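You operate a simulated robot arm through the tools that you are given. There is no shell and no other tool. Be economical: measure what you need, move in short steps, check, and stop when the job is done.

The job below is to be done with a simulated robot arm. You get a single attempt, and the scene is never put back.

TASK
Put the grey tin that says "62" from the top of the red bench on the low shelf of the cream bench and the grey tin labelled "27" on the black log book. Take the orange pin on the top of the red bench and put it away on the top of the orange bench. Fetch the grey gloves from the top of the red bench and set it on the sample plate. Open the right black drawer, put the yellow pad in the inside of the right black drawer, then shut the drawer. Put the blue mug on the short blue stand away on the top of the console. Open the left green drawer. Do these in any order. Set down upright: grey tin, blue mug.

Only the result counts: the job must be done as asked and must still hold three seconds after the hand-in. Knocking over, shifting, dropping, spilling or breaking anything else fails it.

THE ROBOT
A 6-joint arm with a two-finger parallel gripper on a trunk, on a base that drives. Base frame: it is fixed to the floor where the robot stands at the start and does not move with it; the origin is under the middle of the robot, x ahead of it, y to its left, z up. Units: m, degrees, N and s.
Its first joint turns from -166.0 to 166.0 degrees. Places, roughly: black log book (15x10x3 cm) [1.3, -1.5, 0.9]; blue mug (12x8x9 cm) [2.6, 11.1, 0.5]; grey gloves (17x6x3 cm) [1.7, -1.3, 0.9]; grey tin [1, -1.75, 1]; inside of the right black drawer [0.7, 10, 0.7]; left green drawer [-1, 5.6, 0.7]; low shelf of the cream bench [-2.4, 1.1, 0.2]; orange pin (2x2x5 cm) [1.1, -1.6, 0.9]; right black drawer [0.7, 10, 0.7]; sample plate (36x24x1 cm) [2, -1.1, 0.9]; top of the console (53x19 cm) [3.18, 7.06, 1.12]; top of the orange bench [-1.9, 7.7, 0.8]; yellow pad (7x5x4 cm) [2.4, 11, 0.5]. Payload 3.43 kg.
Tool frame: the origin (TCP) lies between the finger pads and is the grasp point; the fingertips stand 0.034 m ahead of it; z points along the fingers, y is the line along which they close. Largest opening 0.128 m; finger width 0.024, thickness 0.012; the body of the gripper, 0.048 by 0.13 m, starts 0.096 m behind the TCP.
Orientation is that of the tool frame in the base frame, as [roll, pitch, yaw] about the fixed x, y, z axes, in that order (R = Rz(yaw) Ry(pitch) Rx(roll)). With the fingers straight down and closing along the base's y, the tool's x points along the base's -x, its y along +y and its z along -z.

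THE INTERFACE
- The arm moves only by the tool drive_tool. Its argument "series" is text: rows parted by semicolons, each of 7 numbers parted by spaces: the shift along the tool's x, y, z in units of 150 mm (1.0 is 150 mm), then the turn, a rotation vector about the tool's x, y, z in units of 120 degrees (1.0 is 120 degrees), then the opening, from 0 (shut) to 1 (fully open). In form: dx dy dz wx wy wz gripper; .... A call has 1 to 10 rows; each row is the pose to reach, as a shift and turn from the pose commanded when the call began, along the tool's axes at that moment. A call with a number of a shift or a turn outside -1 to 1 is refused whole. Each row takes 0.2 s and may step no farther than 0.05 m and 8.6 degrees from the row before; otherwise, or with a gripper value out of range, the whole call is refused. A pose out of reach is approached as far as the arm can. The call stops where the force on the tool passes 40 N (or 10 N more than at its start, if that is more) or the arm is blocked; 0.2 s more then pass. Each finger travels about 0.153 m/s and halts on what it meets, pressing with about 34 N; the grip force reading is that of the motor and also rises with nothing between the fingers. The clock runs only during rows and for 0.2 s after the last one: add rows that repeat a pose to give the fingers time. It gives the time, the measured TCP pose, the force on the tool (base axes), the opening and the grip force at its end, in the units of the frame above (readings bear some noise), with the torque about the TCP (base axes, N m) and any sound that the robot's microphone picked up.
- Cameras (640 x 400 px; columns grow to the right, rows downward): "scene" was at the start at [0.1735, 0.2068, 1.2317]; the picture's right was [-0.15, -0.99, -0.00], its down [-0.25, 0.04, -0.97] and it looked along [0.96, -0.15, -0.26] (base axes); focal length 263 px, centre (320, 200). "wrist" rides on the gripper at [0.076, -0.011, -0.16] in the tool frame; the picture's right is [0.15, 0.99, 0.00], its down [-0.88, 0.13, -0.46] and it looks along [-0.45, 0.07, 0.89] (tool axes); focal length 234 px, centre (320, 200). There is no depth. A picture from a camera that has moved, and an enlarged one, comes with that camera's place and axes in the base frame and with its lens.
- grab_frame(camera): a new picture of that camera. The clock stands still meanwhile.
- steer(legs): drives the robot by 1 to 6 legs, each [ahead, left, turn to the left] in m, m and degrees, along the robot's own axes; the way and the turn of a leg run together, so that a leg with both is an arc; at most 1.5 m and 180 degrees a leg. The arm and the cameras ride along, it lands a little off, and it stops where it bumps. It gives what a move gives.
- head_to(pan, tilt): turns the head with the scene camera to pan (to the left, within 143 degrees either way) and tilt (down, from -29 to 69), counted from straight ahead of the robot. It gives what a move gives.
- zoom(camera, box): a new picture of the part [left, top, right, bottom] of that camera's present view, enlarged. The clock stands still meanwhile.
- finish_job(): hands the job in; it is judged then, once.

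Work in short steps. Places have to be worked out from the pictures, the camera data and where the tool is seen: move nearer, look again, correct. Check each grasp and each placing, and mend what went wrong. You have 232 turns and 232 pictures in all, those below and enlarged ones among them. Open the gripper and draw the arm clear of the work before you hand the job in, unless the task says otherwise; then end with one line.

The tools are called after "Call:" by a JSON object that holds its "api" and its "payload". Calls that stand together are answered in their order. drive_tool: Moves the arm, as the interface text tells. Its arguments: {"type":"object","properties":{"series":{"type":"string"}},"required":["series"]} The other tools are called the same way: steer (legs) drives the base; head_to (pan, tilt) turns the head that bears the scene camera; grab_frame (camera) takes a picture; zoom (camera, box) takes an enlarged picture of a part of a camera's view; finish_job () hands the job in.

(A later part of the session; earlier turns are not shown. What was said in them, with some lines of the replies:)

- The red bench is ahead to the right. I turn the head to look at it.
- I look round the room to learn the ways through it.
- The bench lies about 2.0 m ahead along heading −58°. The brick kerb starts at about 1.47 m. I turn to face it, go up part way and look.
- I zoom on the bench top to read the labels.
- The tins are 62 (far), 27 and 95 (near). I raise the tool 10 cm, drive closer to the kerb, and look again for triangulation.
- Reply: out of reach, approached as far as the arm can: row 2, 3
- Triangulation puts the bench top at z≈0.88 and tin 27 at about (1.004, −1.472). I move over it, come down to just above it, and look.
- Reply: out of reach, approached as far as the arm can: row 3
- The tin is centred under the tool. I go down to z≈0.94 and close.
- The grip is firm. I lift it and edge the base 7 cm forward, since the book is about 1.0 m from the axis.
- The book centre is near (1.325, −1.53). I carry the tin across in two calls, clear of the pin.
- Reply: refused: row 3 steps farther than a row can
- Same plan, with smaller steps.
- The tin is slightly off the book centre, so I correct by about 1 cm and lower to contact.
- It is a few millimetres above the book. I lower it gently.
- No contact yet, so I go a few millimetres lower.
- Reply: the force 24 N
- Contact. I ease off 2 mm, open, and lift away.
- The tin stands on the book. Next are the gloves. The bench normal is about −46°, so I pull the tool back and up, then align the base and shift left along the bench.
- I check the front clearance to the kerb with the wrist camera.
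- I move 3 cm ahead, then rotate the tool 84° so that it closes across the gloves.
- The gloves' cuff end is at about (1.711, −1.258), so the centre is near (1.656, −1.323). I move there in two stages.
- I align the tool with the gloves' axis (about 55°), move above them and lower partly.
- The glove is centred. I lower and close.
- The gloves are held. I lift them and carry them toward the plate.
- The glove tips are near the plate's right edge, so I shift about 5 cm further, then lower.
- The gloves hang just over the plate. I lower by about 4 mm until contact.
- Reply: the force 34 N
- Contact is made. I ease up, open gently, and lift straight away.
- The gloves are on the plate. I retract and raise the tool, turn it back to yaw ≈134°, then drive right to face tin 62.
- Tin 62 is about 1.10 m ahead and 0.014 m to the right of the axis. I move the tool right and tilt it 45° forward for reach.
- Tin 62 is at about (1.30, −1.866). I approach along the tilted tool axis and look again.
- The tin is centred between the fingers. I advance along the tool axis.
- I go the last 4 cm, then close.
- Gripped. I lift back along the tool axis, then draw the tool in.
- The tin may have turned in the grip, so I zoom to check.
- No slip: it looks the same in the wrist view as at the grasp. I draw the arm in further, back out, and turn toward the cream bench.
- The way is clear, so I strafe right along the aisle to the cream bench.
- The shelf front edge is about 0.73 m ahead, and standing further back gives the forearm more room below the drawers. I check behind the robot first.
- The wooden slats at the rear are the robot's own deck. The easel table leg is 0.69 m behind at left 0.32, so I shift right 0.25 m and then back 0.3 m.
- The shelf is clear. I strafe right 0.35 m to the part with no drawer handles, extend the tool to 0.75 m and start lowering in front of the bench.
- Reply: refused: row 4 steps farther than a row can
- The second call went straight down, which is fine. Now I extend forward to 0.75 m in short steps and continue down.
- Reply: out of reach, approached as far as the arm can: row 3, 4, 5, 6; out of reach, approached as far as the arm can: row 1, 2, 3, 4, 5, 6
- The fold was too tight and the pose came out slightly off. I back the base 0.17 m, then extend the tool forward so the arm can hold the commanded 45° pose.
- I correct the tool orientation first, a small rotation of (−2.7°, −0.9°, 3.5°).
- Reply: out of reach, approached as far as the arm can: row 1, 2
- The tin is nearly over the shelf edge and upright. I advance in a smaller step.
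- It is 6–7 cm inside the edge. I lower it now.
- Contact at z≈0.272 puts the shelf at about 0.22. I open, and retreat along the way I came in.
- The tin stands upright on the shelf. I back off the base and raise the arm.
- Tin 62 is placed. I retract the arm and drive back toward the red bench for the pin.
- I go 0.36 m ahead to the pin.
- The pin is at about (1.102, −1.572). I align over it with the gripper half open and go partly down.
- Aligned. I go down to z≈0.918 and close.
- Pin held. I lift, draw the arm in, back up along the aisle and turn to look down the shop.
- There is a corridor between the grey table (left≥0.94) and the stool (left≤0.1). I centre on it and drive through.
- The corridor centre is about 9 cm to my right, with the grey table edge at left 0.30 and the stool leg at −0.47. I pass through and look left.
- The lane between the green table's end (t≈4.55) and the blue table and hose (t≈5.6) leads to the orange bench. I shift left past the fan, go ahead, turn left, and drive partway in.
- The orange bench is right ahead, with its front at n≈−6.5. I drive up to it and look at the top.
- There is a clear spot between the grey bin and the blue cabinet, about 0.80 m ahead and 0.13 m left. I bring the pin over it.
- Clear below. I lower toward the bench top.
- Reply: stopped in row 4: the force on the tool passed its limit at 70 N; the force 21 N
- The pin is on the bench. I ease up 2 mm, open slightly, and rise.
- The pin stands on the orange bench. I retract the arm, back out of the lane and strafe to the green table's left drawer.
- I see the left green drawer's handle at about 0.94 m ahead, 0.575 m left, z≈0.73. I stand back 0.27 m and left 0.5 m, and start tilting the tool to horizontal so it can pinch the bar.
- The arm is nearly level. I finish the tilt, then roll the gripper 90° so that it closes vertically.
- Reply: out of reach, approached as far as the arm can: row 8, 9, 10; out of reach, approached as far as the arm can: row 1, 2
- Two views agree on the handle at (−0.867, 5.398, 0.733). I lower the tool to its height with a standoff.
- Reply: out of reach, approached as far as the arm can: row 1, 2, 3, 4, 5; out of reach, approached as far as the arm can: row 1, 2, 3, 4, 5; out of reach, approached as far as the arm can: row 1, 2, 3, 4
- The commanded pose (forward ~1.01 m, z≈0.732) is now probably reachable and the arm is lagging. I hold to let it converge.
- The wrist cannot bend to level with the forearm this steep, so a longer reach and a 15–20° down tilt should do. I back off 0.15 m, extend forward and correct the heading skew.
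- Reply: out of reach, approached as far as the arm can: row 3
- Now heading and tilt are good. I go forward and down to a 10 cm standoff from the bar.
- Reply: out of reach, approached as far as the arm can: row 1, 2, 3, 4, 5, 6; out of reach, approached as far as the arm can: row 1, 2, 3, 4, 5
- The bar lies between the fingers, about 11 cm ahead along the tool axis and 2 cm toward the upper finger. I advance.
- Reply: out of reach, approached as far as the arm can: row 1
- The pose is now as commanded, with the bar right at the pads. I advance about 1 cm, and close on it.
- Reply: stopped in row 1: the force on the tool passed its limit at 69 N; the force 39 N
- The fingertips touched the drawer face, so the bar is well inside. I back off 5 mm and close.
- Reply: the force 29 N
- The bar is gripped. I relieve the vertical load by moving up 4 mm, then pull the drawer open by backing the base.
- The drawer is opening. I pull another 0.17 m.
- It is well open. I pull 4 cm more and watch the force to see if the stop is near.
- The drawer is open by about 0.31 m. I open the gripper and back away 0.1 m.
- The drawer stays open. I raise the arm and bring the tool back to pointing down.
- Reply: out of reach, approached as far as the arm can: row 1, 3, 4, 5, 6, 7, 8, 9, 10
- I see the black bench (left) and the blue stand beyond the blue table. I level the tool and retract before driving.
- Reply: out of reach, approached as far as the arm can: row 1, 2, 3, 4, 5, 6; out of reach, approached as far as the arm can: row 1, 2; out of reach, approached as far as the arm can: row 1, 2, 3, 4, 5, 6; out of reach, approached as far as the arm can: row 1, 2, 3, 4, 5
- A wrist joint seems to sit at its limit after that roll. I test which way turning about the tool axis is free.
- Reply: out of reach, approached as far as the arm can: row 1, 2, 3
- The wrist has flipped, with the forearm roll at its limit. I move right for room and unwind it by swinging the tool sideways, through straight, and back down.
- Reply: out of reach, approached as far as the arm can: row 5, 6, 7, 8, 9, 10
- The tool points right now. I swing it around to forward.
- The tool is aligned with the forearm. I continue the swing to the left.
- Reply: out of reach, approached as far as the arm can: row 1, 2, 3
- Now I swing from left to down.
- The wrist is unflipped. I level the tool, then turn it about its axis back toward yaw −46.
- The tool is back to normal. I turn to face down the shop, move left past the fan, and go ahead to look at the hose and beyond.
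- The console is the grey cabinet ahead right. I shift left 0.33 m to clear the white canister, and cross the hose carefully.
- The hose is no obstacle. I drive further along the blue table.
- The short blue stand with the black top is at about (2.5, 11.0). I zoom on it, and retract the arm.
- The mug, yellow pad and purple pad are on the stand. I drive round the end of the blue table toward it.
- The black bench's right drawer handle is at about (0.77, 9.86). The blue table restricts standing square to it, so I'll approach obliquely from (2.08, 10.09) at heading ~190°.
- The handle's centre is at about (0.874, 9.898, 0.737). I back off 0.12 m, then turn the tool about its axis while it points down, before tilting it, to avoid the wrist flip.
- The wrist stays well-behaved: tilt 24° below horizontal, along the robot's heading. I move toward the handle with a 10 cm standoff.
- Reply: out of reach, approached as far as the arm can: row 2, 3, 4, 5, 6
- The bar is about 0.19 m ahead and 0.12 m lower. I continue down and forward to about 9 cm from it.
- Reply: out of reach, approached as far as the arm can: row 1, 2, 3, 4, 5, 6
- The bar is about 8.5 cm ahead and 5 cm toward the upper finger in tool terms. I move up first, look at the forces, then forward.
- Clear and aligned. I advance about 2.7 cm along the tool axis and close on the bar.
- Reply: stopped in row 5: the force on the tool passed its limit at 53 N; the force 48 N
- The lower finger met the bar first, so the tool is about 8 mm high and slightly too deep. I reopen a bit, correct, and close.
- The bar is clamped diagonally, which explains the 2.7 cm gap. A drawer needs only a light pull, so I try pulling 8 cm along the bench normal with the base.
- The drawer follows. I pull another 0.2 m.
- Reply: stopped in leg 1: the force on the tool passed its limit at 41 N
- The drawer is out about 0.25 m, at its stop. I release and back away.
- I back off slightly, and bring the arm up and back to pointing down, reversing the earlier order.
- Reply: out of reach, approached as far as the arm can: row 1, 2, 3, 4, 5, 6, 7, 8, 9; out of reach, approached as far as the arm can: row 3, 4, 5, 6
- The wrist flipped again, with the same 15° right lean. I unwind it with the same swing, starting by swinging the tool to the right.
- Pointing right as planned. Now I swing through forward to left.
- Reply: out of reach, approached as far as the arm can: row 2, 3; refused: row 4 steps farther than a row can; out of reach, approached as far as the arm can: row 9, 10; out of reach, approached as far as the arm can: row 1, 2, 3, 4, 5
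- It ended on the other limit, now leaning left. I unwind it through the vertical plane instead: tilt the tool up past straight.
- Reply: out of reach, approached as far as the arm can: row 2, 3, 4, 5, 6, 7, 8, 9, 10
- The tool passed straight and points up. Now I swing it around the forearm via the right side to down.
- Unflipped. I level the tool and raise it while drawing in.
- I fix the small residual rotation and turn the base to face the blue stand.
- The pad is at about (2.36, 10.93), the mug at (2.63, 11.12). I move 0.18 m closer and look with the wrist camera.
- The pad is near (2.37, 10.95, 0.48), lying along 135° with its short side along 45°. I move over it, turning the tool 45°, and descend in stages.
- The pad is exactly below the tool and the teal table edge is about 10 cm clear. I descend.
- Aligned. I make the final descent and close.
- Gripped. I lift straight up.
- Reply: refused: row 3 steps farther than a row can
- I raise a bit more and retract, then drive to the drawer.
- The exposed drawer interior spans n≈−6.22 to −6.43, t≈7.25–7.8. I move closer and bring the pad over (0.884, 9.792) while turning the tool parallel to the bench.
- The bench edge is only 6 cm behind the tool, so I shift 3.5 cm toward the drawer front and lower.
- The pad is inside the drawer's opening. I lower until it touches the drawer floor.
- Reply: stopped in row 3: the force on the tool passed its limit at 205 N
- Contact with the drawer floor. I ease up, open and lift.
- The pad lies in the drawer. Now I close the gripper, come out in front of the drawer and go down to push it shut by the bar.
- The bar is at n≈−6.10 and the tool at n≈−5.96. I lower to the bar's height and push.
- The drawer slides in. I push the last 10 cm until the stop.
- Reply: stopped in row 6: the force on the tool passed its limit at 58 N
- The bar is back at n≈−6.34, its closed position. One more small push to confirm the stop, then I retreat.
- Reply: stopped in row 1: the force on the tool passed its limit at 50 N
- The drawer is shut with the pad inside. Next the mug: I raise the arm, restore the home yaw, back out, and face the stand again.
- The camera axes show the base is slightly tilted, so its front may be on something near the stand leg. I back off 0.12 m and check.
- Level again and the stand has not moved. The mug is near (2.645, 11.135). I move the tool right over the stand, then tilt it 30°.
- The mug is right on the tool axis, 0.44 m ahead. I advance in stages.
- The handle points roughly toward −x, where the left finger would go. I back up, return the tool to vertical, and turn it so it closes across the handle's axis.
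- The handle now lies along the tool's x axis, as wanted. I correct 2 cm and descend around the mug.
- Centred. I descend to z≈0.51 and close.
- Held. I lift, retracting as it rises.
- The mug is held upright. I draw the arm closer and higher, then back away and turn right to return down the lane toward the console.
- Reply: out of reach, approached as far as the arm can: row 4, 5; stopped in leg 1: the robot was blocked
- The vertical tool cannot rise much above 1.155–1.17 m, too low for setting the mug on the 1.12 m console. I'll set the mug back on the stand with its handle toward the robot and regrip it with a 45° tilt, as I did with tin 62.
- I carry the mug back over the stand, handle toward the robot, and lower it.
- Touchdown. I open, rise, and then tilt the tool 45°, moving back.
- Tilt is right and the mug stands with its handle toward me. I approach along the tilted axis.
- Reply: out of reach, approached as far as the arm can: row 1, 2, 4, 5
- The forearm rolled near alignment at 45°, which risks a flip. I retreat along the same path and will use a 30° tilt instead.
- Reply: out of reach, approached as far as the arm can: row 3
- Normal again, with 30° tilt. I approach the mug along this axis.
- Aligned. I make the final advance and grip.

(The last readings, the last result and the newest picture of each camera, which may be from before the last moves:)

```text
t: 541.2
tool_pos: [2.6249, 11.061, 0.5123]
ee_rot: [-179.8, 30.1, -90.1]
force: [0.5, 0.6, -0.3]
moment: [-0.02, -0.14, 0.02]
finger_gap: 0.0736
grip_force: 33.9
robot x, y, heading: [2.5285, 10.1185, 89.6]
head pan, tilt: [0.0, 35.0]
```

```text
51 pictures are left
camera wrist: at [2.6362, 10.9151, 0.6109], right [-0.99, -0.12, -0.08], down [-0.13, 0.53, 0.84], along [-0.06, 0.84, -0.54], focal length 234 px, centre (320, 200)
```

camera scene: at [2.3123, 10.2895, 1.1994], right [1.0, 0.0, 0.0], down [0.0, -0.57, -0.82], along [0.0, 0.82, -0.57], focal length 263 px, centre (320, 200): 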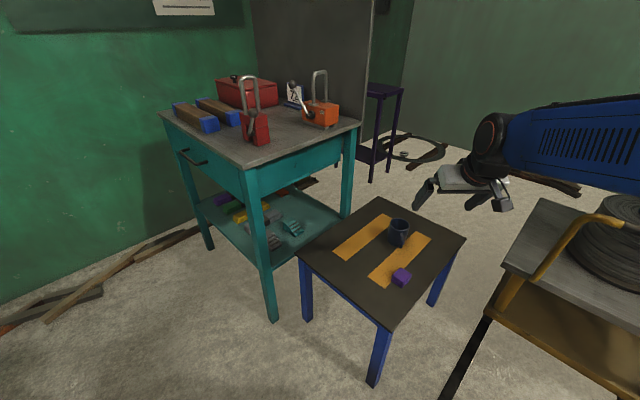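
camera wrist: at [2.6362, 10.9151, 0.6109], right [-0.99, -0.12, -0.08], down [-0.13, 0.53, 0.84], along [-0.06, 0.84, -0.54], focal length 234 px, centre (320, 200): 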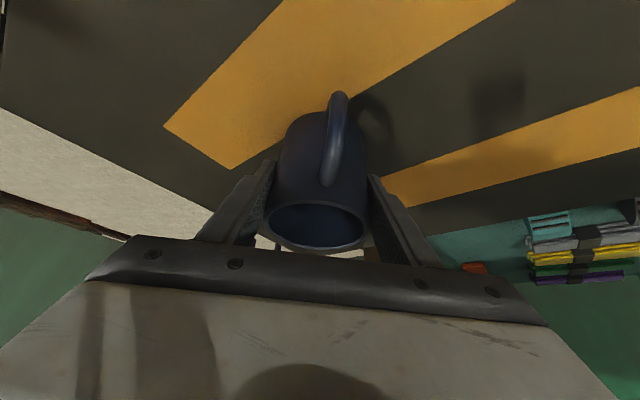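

Gripped at 30°. I lift back along the tool axis.

Call:
{"api": "drive_tool", "payload": {"series": "0 0 -0.2 0 0 0 0.4; 0 0 -0.5 0 0 0 0.4; 0 0 -0.8 0 0 0 0.4; 0 0 -1 0 0 0 0.4"}}

Call:
{"api": "drive_tool", "payload": {"series": "0 0 -0.3 0 0 0 0.4; 0 0 -0.6 0 0 0 0.4; 0 0 -0.9 0 0 0 0.4; 0 0 -1 0 0 0 0.4"}}

Call:
{"api": "drive_tool", "payload": {"series": "0 0 -0.3 0 0 0 0.4; 0 0 -0.6 0 0 0 0.4; 0 0 -0.9 0 0 0 0.4; 0 0 -1 0 0 0 0.4"}}

Call:
{"api": "drive_tool", "payload": {"series": "0 0 -0.3 0 0 0 0.4; 0 0 -0.6 0 0 0 0.4; 0 0 -0.9 0 0 0 0.4; 0 0 -1 0 0 0 0.4"}}

Call:
{"api": "drive_tool", "payload": {"series": "0 0 -0.3 0 0 0 0.4; 0 0 -0.6 0 0 0 0.4; 0 0 -0.9 0 0 0 0.4; 0 0 -1 0 0 0 0.4; 0 0 -1 0 0 0 0.4"}}

```text
t: 542.2
tool_pos: [2.6235, 10.9874, 0.6418]
ee_rot: [-179.8, 30.0, -90.1]
force: [0.1, -0.4, -3.6]
moment: [-0.02, 0.0, -0.01]
finger_gap: 0.0738
grip_force: 34.0
robot x, y, heading: [2.5319, 10.118, 89.7]
head pan, tilt: [0.0, 35.0]
```

```text
t: 543.2
tool_pos: [2.6252, 10.9095, 0.7717]
ee_rot: [-179.9, 29.9, -90.1]
force: [0.5, -0.7, -3.5]
moment: [0.0, 0.01, 0.0]
finger_gap: 0.0734
grip_force: 33.8
robot x, y, heading: [2.5259, 10.1204, 89.8]
head pan, tilt: [0.0, 35.0]
```

```text
t: 544.2
tool_pos: [2.622, 10.8343, 0.9006]
ee_rot: [-179.8, 29.8, -90.1]
force: [0.4, -0.5, -3.7]
moment: [0.02, 0.0, -0.01]
finger_gap: 0.0736
grip_force: 34.1
robot x, y, heading: [2.5283, 10.1199, 89.5]
head pan, tilt: [0.0, 35.0]
```

```text
t: 545.2
tool_pos: [2.6221, 10.7607, 1.0309]
ee_rot: [-179.7, 30.0, -90.1]
force: [-0.3, 1.2, -3.1]
moment: [-0.04, -0.01, 0.01]
finger_gap: 0.0735
grip_force: 34.2
robot x, y, heading: [2.53, 10.1215, 89.8]
head pan, tilt: [0.0, 35.0]
```

```text
t: 546.4
tool_pos: [2.6222, 10.6842, 1.1608]
ee_rot: [-179.8, 30.0, -90.1]
force: [-0.1, 0.4, -3.2]
moment: [0.01, 0.01, -0.02]
finger_gap: 0.0734
grip_force: 34.6
robot x, y, heading: [2.5271, 10.1184, 89.7]
head pan, tilt: [0.0, 35.0]
```

No limit reached yet at 1.16 m. I raise straight up another 10 cm.

Call:
{"api": "drive_tool", "payload": {"series": "-0.08 0 -0.15 0 0 0 0.4; -0.17 0 -0.29 0 0 0 0.4; -0.25 0 -0.44 0 0 0 0.4; -0.33 0 -0.58 0 0 0 0.4; -0.33 0 -0.58 0 0 0 0.4"}}

Call:
{"api": "steer", "payload": {"legs": [[-0.45, 0.0, 0]]}}

```text
t: 547.6
tool_pos: [2.6208, 10.6835, 1.2609]
ee_rot: [-179.8, 30.1, -90.1]
force: [0.0, 0.0, -3.2]
moment: [0.0, 0.0, -0.01]
finger_gap: 0.0736
grip_force: 34.1
robot x, y, heading: [2.5311, 10.1198, 89.9]
head pan, tilt: [0.0, 35.0]
```

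```text
t: 550.4
tool_pos: [2.6169, 10.2299, 1.2616]
ee_rot: [-179.7, 30.1, -89.9]
force: [-0.5, -0.3, -2.9]
moment: [0.02, 0.0, -0.01]
finger_gap: 0.0736
grip_force: 34.0
robot x, y, heading: [2.5269, 9.6662, 90.0]
head pan, tilt: [0.0, 35.0]
```

The 30° tilt allows 1.26 m. I shift a little away from the pendant post and turn right to heading −45°.

Call:
{"api": "steer", "payload": {"legs": [[0.14, 0.22, 0], [0, 0, -135]]}}

Call:
{"api": "head_to", "payload": {"pan": 0, "tilt": 22}}

Call:
{"api": "grab_frame", "payload": {"camera": "scene"}}

```text
t: 552.2
tool_pos: [2.4326, 10.3651, 1.2604]
ee_rot: [-179.9, 29.9, -85.9]
force: [0.1, 0.5, -2.7]
moment: [-0.01, 0.03, -0.05]
finger_gap: 0.0736
grip_force: 33.7
robot x, y, heading: [2.3838, 9.7934, 94.0]
head pan, tilt: [0.0, 35.0]
stopped in leg 1: the robot was blocked; the commanded pose is now the measured one
```

```text
t: 553.0
tool_pos: [2.433, 10.3662, 1.2606]
ee_rot: [-179.8, 29.9, -85.7]
force: [-0.2, -0.4, -3.0]
moment: [0.0, 0.0, -0.03]
finger_gap: 0.0734
grip_force: 34.4
robot x, y, heading: [2.3833, 9.7924, 93.6]
head pan, tilt: [0.0, 22.0]
```

```text
50 pictures are left
camera scene: at [2.1543, 9.9533, 1.22], right [1.0, 0.07, 0.0], down [0.03, -0.37, -0.93], along [-0.06, 0.92, -0.38], focal length 263 px, centre (320, 200)
```

scene: 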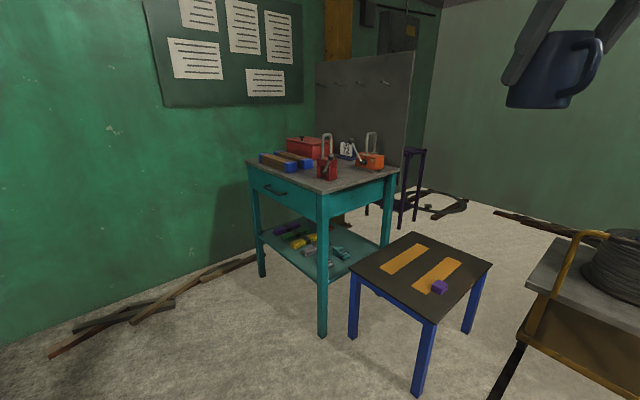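

The rear corner touched the blue table's end zone, so I move forward 0.26 m for turning room before rotating.

Call:
{"api": "steer", "payload": {"legs": [[0.26, 0.02, 0], [0, 0, -139]]}}

Call:
{"api": "grab_frame", "payload": {"camera": "scene"}}

```text
t: 560.5
tool_pos: [2.6895, 9.5905, 1.2604]
ee_rot: [-179.8, 30.0, 135.9]
force: [0.4, -0.3, -3.2]
moment: [0.02, 0.01, 0.0]
finger_gap: 0.0735
grip_force: 34.2
robot x, y, heading: [2.3448, 10.0459, -44.4]
head pan, tilt: [0.0, 22.0]
```

```text
49 pictures are left
camera scene: at [2.6257, 10.086, 1.22], right [-0.7, -0.71, 0.0], down [-0.27, 0.26, -0.93], along [0.66, -0.65, -0.37], focal length 263 px, centre (320, 200)
```

scene: 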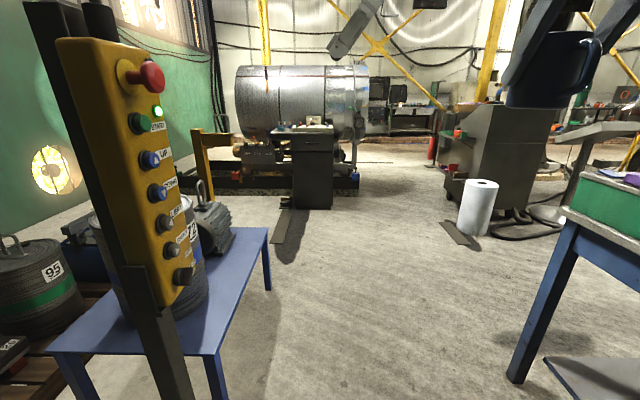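

The lane is free. I drive ahead out past the blue table and strafe right toward the console.

Call:
{"api": "steer", "payload": {"legs": [[1.2, -0.02, -0.6], [0.42, 0, 0], [0, -1.3, 0]]}}

Call:
{"api": "head_to", "payload": {"pan": 0, "tilt": 25}}

Call:
{"api": "grab_frame", "payload": {"camera": "scene"}}

```text
t: 574.9
tool_pos: [2.9109, 7.5163, 1.2605]
ee_rot: [-180.0, 30.0, 135.3]
force: [0.2, 0.7, -3.4]
moment: [-0.01, 0.01, 0.0]
finger_gap: 0.0734
grip_force: 34.2
robot x, y, heading: [2.5713, 7.9778, -44.9]
head pan, tilt: [0.0, 22.0]
```

```text
t: 575.5
tool_pos: [2.9111, 7.517, 1.2605]
ee_rot: [-180.0, 30.0, 135.2]
force: [0.2, 0.4, -2.7]
moment: [0.02, -0.01, -0.01]
finger_gap: 0.0734
grip_force: 33.8
robot x, y, heading: [2.5744, 7.9786, -45.0]
head pan, tilt: [0.0, 25.0]
```

```text
48 pictures are left
camera scene: at [2.8514, 8.0133, 1.2152], right [-0.71, -0.71, 0.0], down [-0.3, 0.3, -0.91], along [0.64, -0.64, -0.42], focal length 263 px, centre (320, 200)
```

scene: 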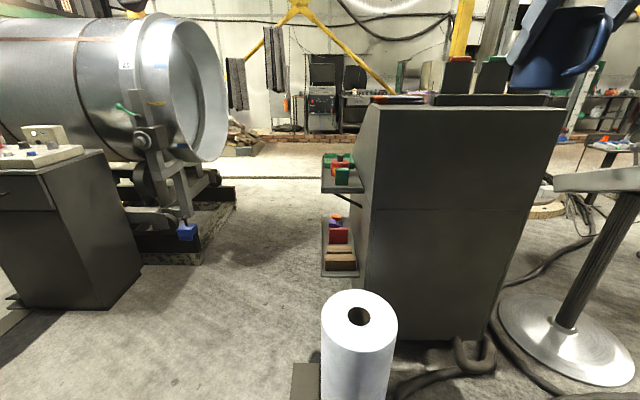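

Call:
{"api": "zoom", "payload": {"camera": "scene", "box": [340, 30, 600, 180]}}

```text
2.46 times, centred on (470, 105) of scene
camera zoom: at [2.8514, 8.0133, 1.2152], right [-0.71, -0.71, 0.0], down [-0.3, 0.3, -0.91], along [0.64, -0.64, -0.42], focal length 648 px, centre (-49, 434)
```

zoom: 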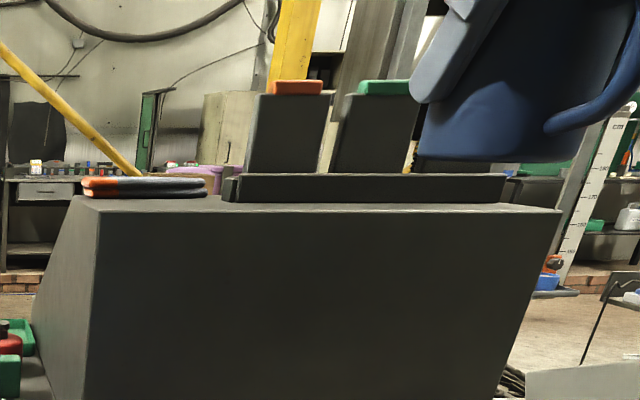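

The console's near edge is ~0.94 m ahead and the canister is right in front. I shift right 0.45 m to pass it, go 0.28 m forward, and look down with the wrist camera.

Call:
{"api": "steer", "payload": {"legs": [[0, -0.45, 0], [0.25, 0, 0]]}}

Call:
{"api": "grab_frame", "payload": {"camera": "wrist"}}

Call:
{"api": "grab_frame", "payload": {"camera": "scene"}}

```text
t: 579.7
tool_pos: [2.7704, 7.0202, 1.2614]
ee_rot: [-179.9, 30.0, 135.3]
force: [-0.6, -0.3, -2.8]
moment: [0.01, -0.02, -0.03]
finger_gap: 0.0733
grip_force: 34.2
robot x, y, heading: [2.4296, 7.4856, -44.9]
head pan, tilt: [0.0, 25.0]
```

```text
46 pictures are left
camera wrist: at [2.6597, 7.1155, 1.3599], right [0.61, 0.79, -0.08], down [0.47, -0.28, 0.83], along [0.64, -0.54, -0.55], focal length 234 px, centre (320, 200)
```

wrist: 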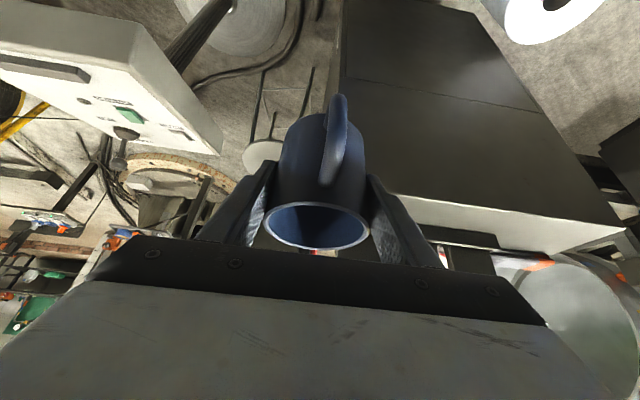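

```text
45 pictures are left
camera scene: at [2.7099, 7.5177, 1.2152], right [-0.71, -0.71, 0.0], down [-0.3, 0.3, -0.91], along [0.64, -0.64, -0.42], focal length 263 px, centre (320, 200)
```

scene: 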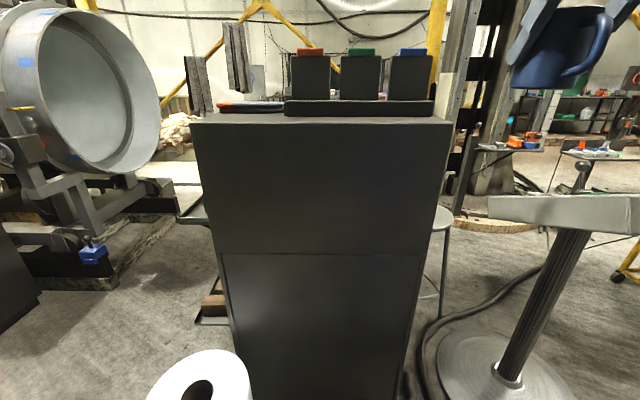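

Console top edge now ~0.71 m ahead, spanning left 0.48 to −0.04. A ~10 cm strip is free in front of the black bracket. I move the mug left in front of it first.

Call:
{"api": "drive_tool", "payload": {"series": "0 0.3 0 0 0 0 0.4; 0 0.6 0 0 0 0 0.4; 0 0.9 0 0 0 0 0.4; 0 1 0 0 0 0 0.4; 0 1 0 0 0 0 0.4"}}

Call:
{"api": "drive_tool", "payload": {"series": "0 0.3 0 0 0 0 0.4; 0 0.6 0 0 0 0 0.4; 0 0.85 0 0 0 0 0.4; 0 0.85 0 0 0 0 0.4"}}

Call:
{"api": "grab_frame", "payload": {"camera": "wrist"}}

Call:
{"api": "grab_frame", "payload": {"camera": "scene"}}

```text
t: 580.9
tool_pos: [2.877, 7.1283, 1.2609]
ee_rot: [-179.8, 30.0, 135.4]
force: [0.1, 0.7, -2.9]
moment: [0.06, 0.02, 0.01]
finger_gap: 0.0734
grip_force: 34.1
robot x, y, heading: [2.4289, 7.483, -45.0]
head pan, tilt: [0.0, 25.0]
```

```text
t: 581.9
tool_pos: [2.9664, 7.2179, 1.2603]
ee_rot: [-179.9, 29.9, 135.3]
force: [0.9, -0.4, -3.6]
moment: [0.0, -0.01, 0.03]
finger_gap: 0.0735
grip_force: 34.1
robot x, y, heading: [2.4313, 7.4789, -44.9]
head pan, tilt: [0.0, 25.0]
```

```text
44 pictures are left
camera wrist: at [2.8559, 7.3135, 1.3595], right [0.61, 0.79, -0.08], down [0.47, -0.28, 0.83], along [0.64, -0.54, -0.55], focal length 234 px, centre (320, 200)
```

wrist: 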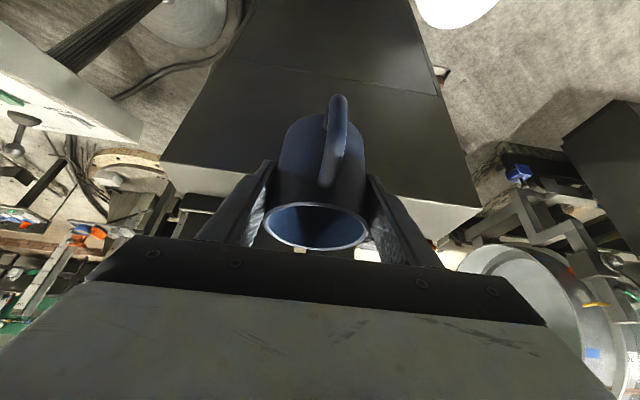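

```text
43 pictures are left
camera scene: at [2.7099, 7.5178, 1.2152], right [-0.71, -0.71, 0.0], down [-0.3, 0.3, -0.91], along [0.64, -0.64, -0.42], focal length 263 px, centre (320, 200)
```

scene: 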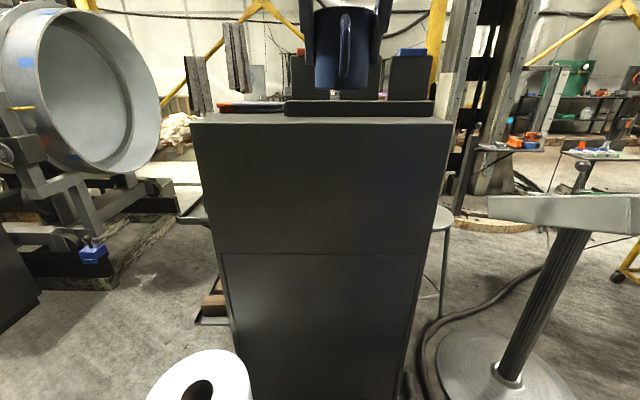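

The console front edge is at f≈0.73 (top z≈1.13) with about 12 cm free before the bracket. I move the mug forward over the strip while lowering to 1.215 m.

Call:
{"api": "drive_tool", "payload": {"series": "-0.18 0 0.16 0 0 0 0.4; -0.37 0 0.33 0 0 0 0.4; -0.55 0 0.49 0 0 0 0.4; -0.55 0 0.49 0 0 0 0.4"}}

Call:
{"api": "drive_tool", "payload": {"series": "-0.18 0 0.16 0 0 0 0.4; -0.37 0 0.33 0 0 0 0.4; -0.5 0 0.45 0 0 0 0.4; -0.5 0 0.45 0 0 0 0.4"}}

Call:
{"api": "grab_frame", "payload": {"camera": "wrist"}}

Call:
{"api": "zoom", "payload": {"camera": "scene", "box": [180, 0, 470, 180]}}

```text
t: 582.9
tool_pos: [3.0427, 7.1415, 1.2383]
ee_rot: [-179.9, 29.9, 135.3]
force: [-0.2, 0.9, -2.4]
moment: [-0.02, -0.01, -0.04]
finger_gap: 0.0736
grip_force: 34.0
robot x, y, heading: [2.4328, 7.4809, -44.7]
head pan, tilt: [0.0, 25.0]
```

```text
t: 583.9
tool_pos: [3.1118, 7.0723, 1.2178]
ee_rot: [-179.9, 30.2, 135.3]
force: [-8.6, 11.8, 2.6]
moment: [0.4, 0.26, 0.08]
finger_gap: 0.0735
grip_force: 34.5
robot x, y, heading: [2.4327, 7.4852, -44.6]
head pan, tilt: [0.0, 25.0]
```

```text
42 pictures are left
camera wrist: at [3.0011, 7.1677, 1.3167], right [0.61, 0.79, -0.08], down [0.47, -0.28, 0.84], along [0.64, -0.54, -0.54], focal length 234 px, centre (320, 200)
```

wrist: 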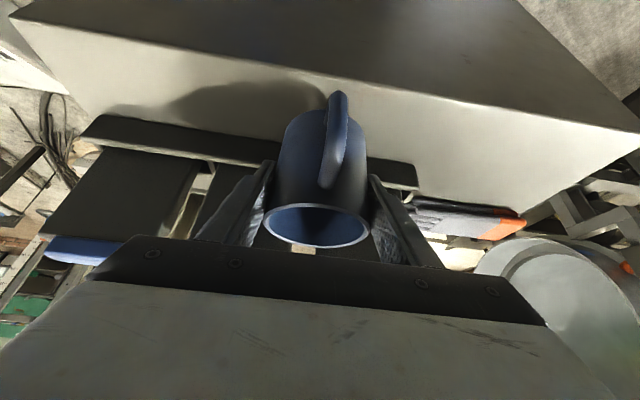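

```text
2.21 times, centred on (325, 90) of scene
camera zoom: at [2.7093, 7.5184, 1.2153], right [-0.71, -0.71, 0.0], down [-0.3, 0.3, -0.91], along [0.64, -0.64, -0.42], focal length 581 px, centre (309, 443)
```

zoom: 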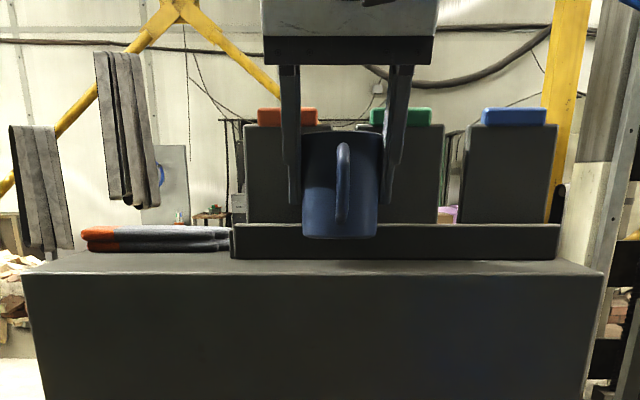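

The mug touched the bracket lip (14 N), so I back off at once. In front of the folded glove at the left end the strip is ~13 cm deep, so I'll place it there (t≈7.40, n≈−2.785).

Call:
{"api": "drive_tool", "payload": {"series": "0.15 0 -0.09 0 0 0 0.4; 0.29 0 -0.17 0 0 0 0.4; 0.29 0.3 -0.17 0 0 0 0.4; 0.29 0.6 -0.17 0 0 0 0.4; 0.29 0.9 -0.17 0 0 0 0.4; 0.29 1 -0.17 0 0 0 0.4; 0.29 1 -0.17 0 0 0 0.4"}}

Call:
{"api": "drive_tool", "payload": {"series": "0 0.25 0 0 0 0 0.4; 0 0.33 0 0 0 0 0.4; 0 0.33 0 0 0 0 0.4"}}

Call:
{"api": "grab_frame", "payload": {"camera": "wrist"}}

Call:
{"api": "zoom", "payload": {"camera": "scene", "box": [180, 0, 470, 180]}}

```text
t: 585.5
tool_pos: [3.1831, 7.2139, 1.2151]
ee_rot: [-179.9, 30.0, 135.3]
force: [-0.8, 0.6, -3.0]
moment: [0.03, -0.01, -0.01]
finger_gap: 0.0733
grip_force: 34.2
robot x, y, heading: [2.4318, 7.4817, -44.9]
head pan, tilt: [0.0, 25.0]
```

```text
t: 586.3
tool_pos: [3.2177, 7.2506, 1.2166]
ee_rot: [-179.8, 30.1, 135.4]
force: [-0.1, -1.0, -2.8]
moment: [-0.01, -0.03, 0.03]
finger_gap: 0.0736
grip_force: 34.2
robot x, y, heading: [2.4311, 7.482, -44.9]
head pan, tilt: [0.0, 25.0]
```

```text
40 pictures are left
camera wrist: at [3.1072, 7.3443, 1.3161], right [0.61, 0.79, -0.08], down [0.47, -0.28, 0.83], along [0.64, -0.54, -0.55], focal length 234 px, centre (320, 200)
```

wrist: 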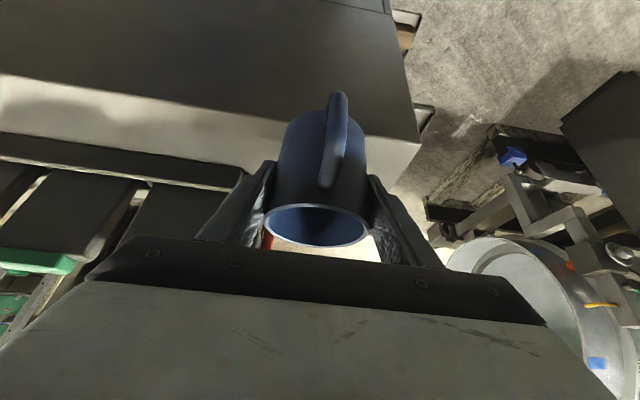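

```text
2.21 times, centred on (325, 90) of scene
camera zoom: at [2.7101, 7.5178, 1.2151], right [-0.71, -0.71, 0.0], down [-0.3, 0.3, -0.91], along [0.64, -0.64, -0.42], focal length 581 px, centre (309, 443)
```

zoom: 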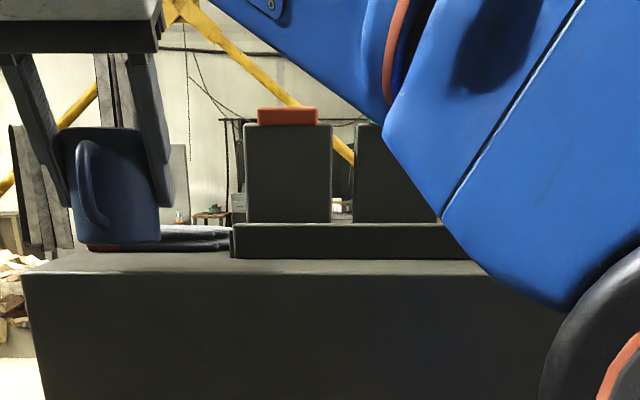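

The bracket has not moved. I go forward 7 cm over the strip, watching the force.

Call:
{"api": "drive_tool", "payload": {"series": "-0.13 0 0.08 0 0 0 0.4; -0.27 0 0.155 0 0 0 0.4; -0.4 0 0.23 0 0 0 0.4; -0.4 0 0.23 0 0 0 0.4"}}

Call:
{"api": "grab_frame", "payload": {"camera": "wrist"}}

Call:
{"api": "zoom", "payload": {"camera": "scene", "box": [140, 30, 340, 150]}}

```text
t: 587.3
tool_pos: [3.2667, 7.2003, 1.2163]
ee_rot: [-179.9, 29.9, 135.3]
force: [0.7, -0.5, -3.0]
moment: [-0.01, 0.03, 0.01]
finger_gap: 0.0735
grip_force: 34.4
robot x, y, heading: [2.4319, 7.4818, -45.3]
head pan, tilt: [0.0, 25.0]
```

```text
38 pictures are left
camera wrist: at [3.1565, 7.2949, 1.3162], right [0.61, 0.79, -0.08], down [0.47, -0.28, 0.83], along [0.64, -0.54, -0.55], focal length 234 px, centre (320, 200)
```

wrist: 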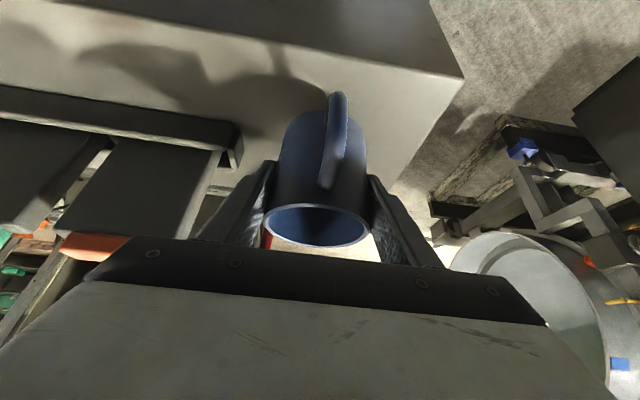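

```text
3.20 times, centred on (240, 90) of scene
camera zoom: at [2.7101, 7.5178, 1.2151], right [-0.71, -0.71, 0.0], down [-0.3, 0.3, -0.91], along [0.64, -0.64, -0.42], focal length 843 px, centre (576, 552)
```

zoom: 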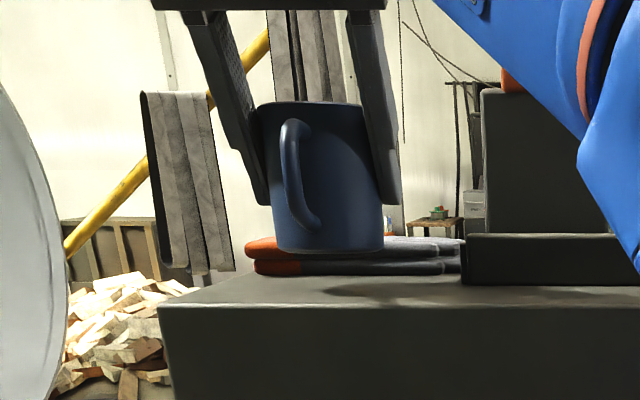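

The mug hangs over the free strip, clear of the glove and bracket. I lower gently.

Call:
{"api": "drive_tool", "payload": {"series": "0.03 0 0.058 0 0 0 0.4; 0.067 0 0.115 0 0 0 0.4; 0.084 0 0.144 0 0 0 0.4; 0.1 0 0.173 0 0 0 0.4; 0.1 0 0.173 0 0 0 0.4"}}

Call:
{"api": "zoom", "payload": {"camera": "scene", "box": [140, 30, 340, 150]}}

```text
t: 588.5
tool_pos: [3.2651, 7.2027, 1.1882]
ee_rot: [-179.9, 30.2, 135.2]
force: [-4.9, 8.2, 22.3]
moment: [-0.23, -0.27, 0.0]
finger_gap: 0.0734
grip_force: 34.3
robot x, y, heading: [2.4321, 7.482, -45.1]
head pan, tilt: [0.0, 25.0]
```

```text
3.20 times, centred on (240, 90) of scene
camera zoom: at [2.709, 7.5185, 1.2154], right [-0.71, -0.71, 0.0], down [-0.3, 0.3, -0.91], along [0.64, -0.64, -0.42], focal length 843 px, centre (576, 552)
```

zoom: 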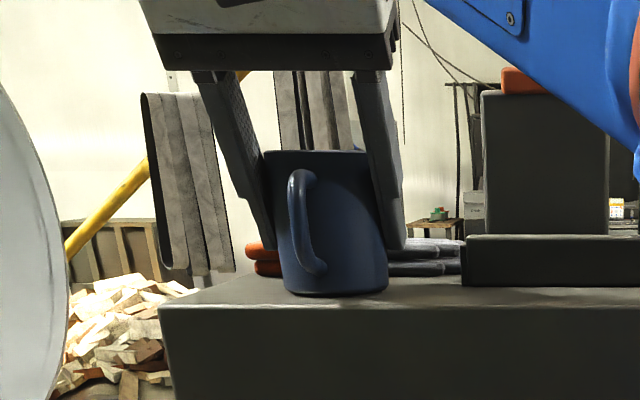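

It has touched down (22 N). I ease up 1 mm, open, and withdraw backward along the tool axis.

Call:
{"api": "drive_tool", "payload": {"series": "-0.004 0 -0.008 0 0 0 0.4; -0.004 0 -0.008 0 0 0 0.6; -0.004 0 -0.008 0 0 0 0.72; -0.004 0 -0.008 0 0 0 0.76; -0.004 0 -0.008 0 0 0 0.76"}}

Call:
{"api": "zoom", "payload": {"camera": "scene", "box": [140, 30, 340, 150]}}

Call:
{"api": "grab_frame", "payload": {"camera": "wrist"}}

```text
t: 589.7
tool_pos: [3.2662, 7.2006, 1.1872]
ee_rot: [-179.8, 30.0, 135.4]
force: [-0.6, 0.2, 0.3]
moment: [0.01, 0.03, 0.0]
finger_gap: 0.0973
grip_force: 0.0
robot x, y, heading: [2.4349, 7.4822, -44.9]
head pan, tilt: [0.0, 25.0]
```

```text
3.20 times, centred on (240, 90) of scene
camera zoom: at [2.71, 7.5177, 1.2152], right [-0.71, -0.71, 0.0], down [-0.3, 0.3, -0.91], along [0.64, -0.64, -0.42], focal length 843 px, centre (576, 552)
```

zoom: 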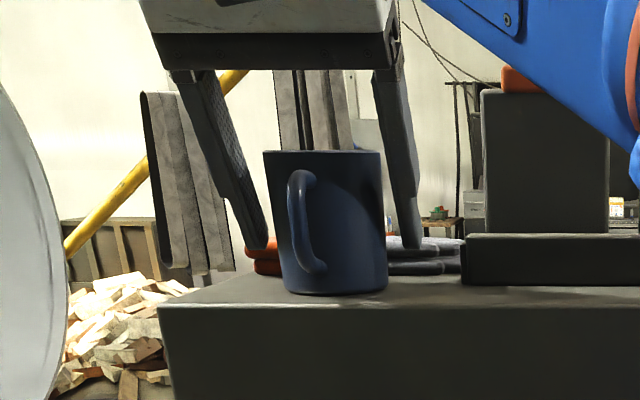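

```text
34 pictures are left
camera wrist: at [3.1559, 7.2954, 1.2874], right [0.61, 0.79, -0.08], down [0.47, -0.28, 0.83], along [0.64, -0.54, -0.55], focal length 234 px, centre (320, 200)
```

wrist: 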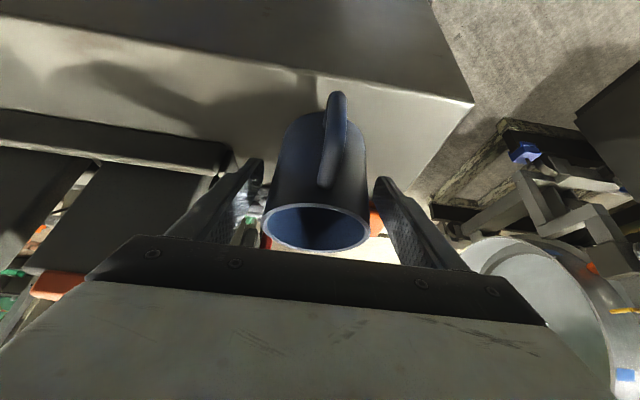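

The mug stands free. I withdraw along the tool axis.

Call:
{"api": "drive_tool", "payload": {"series": "0 0 -0.15 0 0 0 0.76; 0 0 -0.35 0 0 0 0.76; 0 0 -0.6 0 0 0 0.76; 0.1 0 -0.8 0 0 0 0.76; 0.3 0 -0.9 0 0 0 0.76; 0.5 0 -0.9 0 0 0 0.76; 0.5 0 -0.9 0 0 0 0.76"}}

Call:
{"api": "steer", "payload": {"legs": [[-0.3, 0, 0]]}}

Call:
{"api": "grab_frame", "payload": {"camera": "scene"}}

```text
t: 591.3
tool_pos: [3.1715, 7.2946, 1.2672]
ee_rot: [-179.9, 29.9, 135.3]
force: [0.0, 0.0, -0.4]
moment: [-0.03, -0.02, 0.02]
finger_gap: 0.0972
grip_force: 0.0
out of reach, approached as far as the arm can: row 4
robot x, y, heading: [2.4301, 7.4831, -44.9]
head pan, tilt: [0.0, 25.0]
```

```text
t: 593.3
tool_pos: [2.9613, 7.5052, 1.2671]
ee_rot: [-179.8, 29.9, 135.4]
force: [-0.3, -0.2, -0.3]
moment: [0.02, 0.0, -0.01]
finger_gap: 0.0973
grip_force: 0.0
robot x, y, heading: [2.2208, 7.6925, -44.8]
head pan, tilt: [0.0, 25.0]
```

```text
33 pictures are left
camera scene: at [2.4986, 7.7284, 1.2152], right [-0.7, -0.71, 0.0], down [-0.3, 0.3, -0.91], along [0.64, -0.64, -0.42], focal length 263 px, centre (320, 200)
```

scene: 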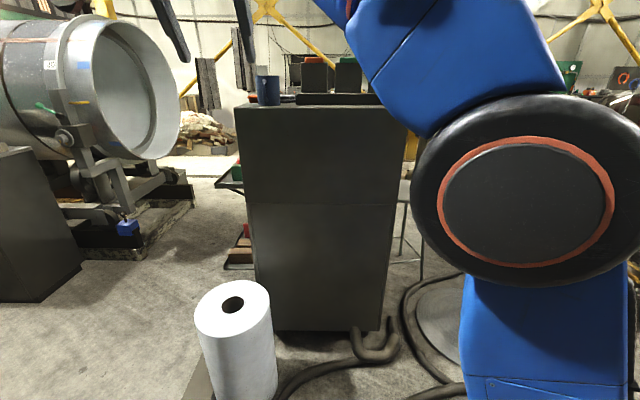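

Call:
{"api": "zoom", "payload": {"camera": "scene", "box": [220, 40, 420, 140]}}

```text
3.20 times, centred on (320, 90) of scene
camera zoom: at [2.4986, 7.7284, 1.2152], right [-0.7, -0.71, 0.0], down [-0.3, 0.3, -0.91], along [0.64, -0.64, -0.42], focal length 843 px, centre (320, 552)
```

zoom: 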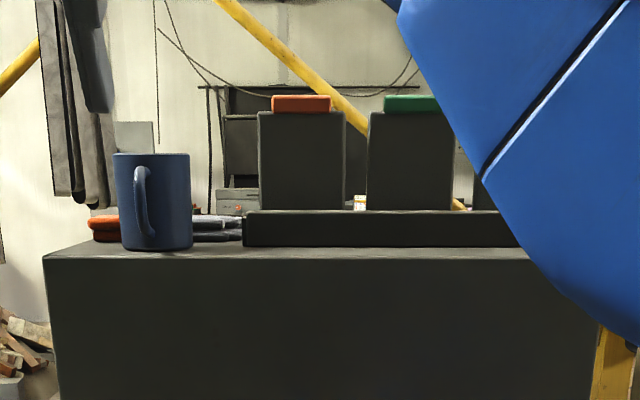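

The mug stands upright on the console, the arm is clear and the gripper is open. Every item is in place, so I hand the job in.

Call:
{"api": "finish_job", "payload": {}}

```text
The job is handed in.
```

I finished all the tasks and handed the job in. The base touched the end of the blue table, and the mug pressed the bracket on the console at about 14 N; neither appeared to move.
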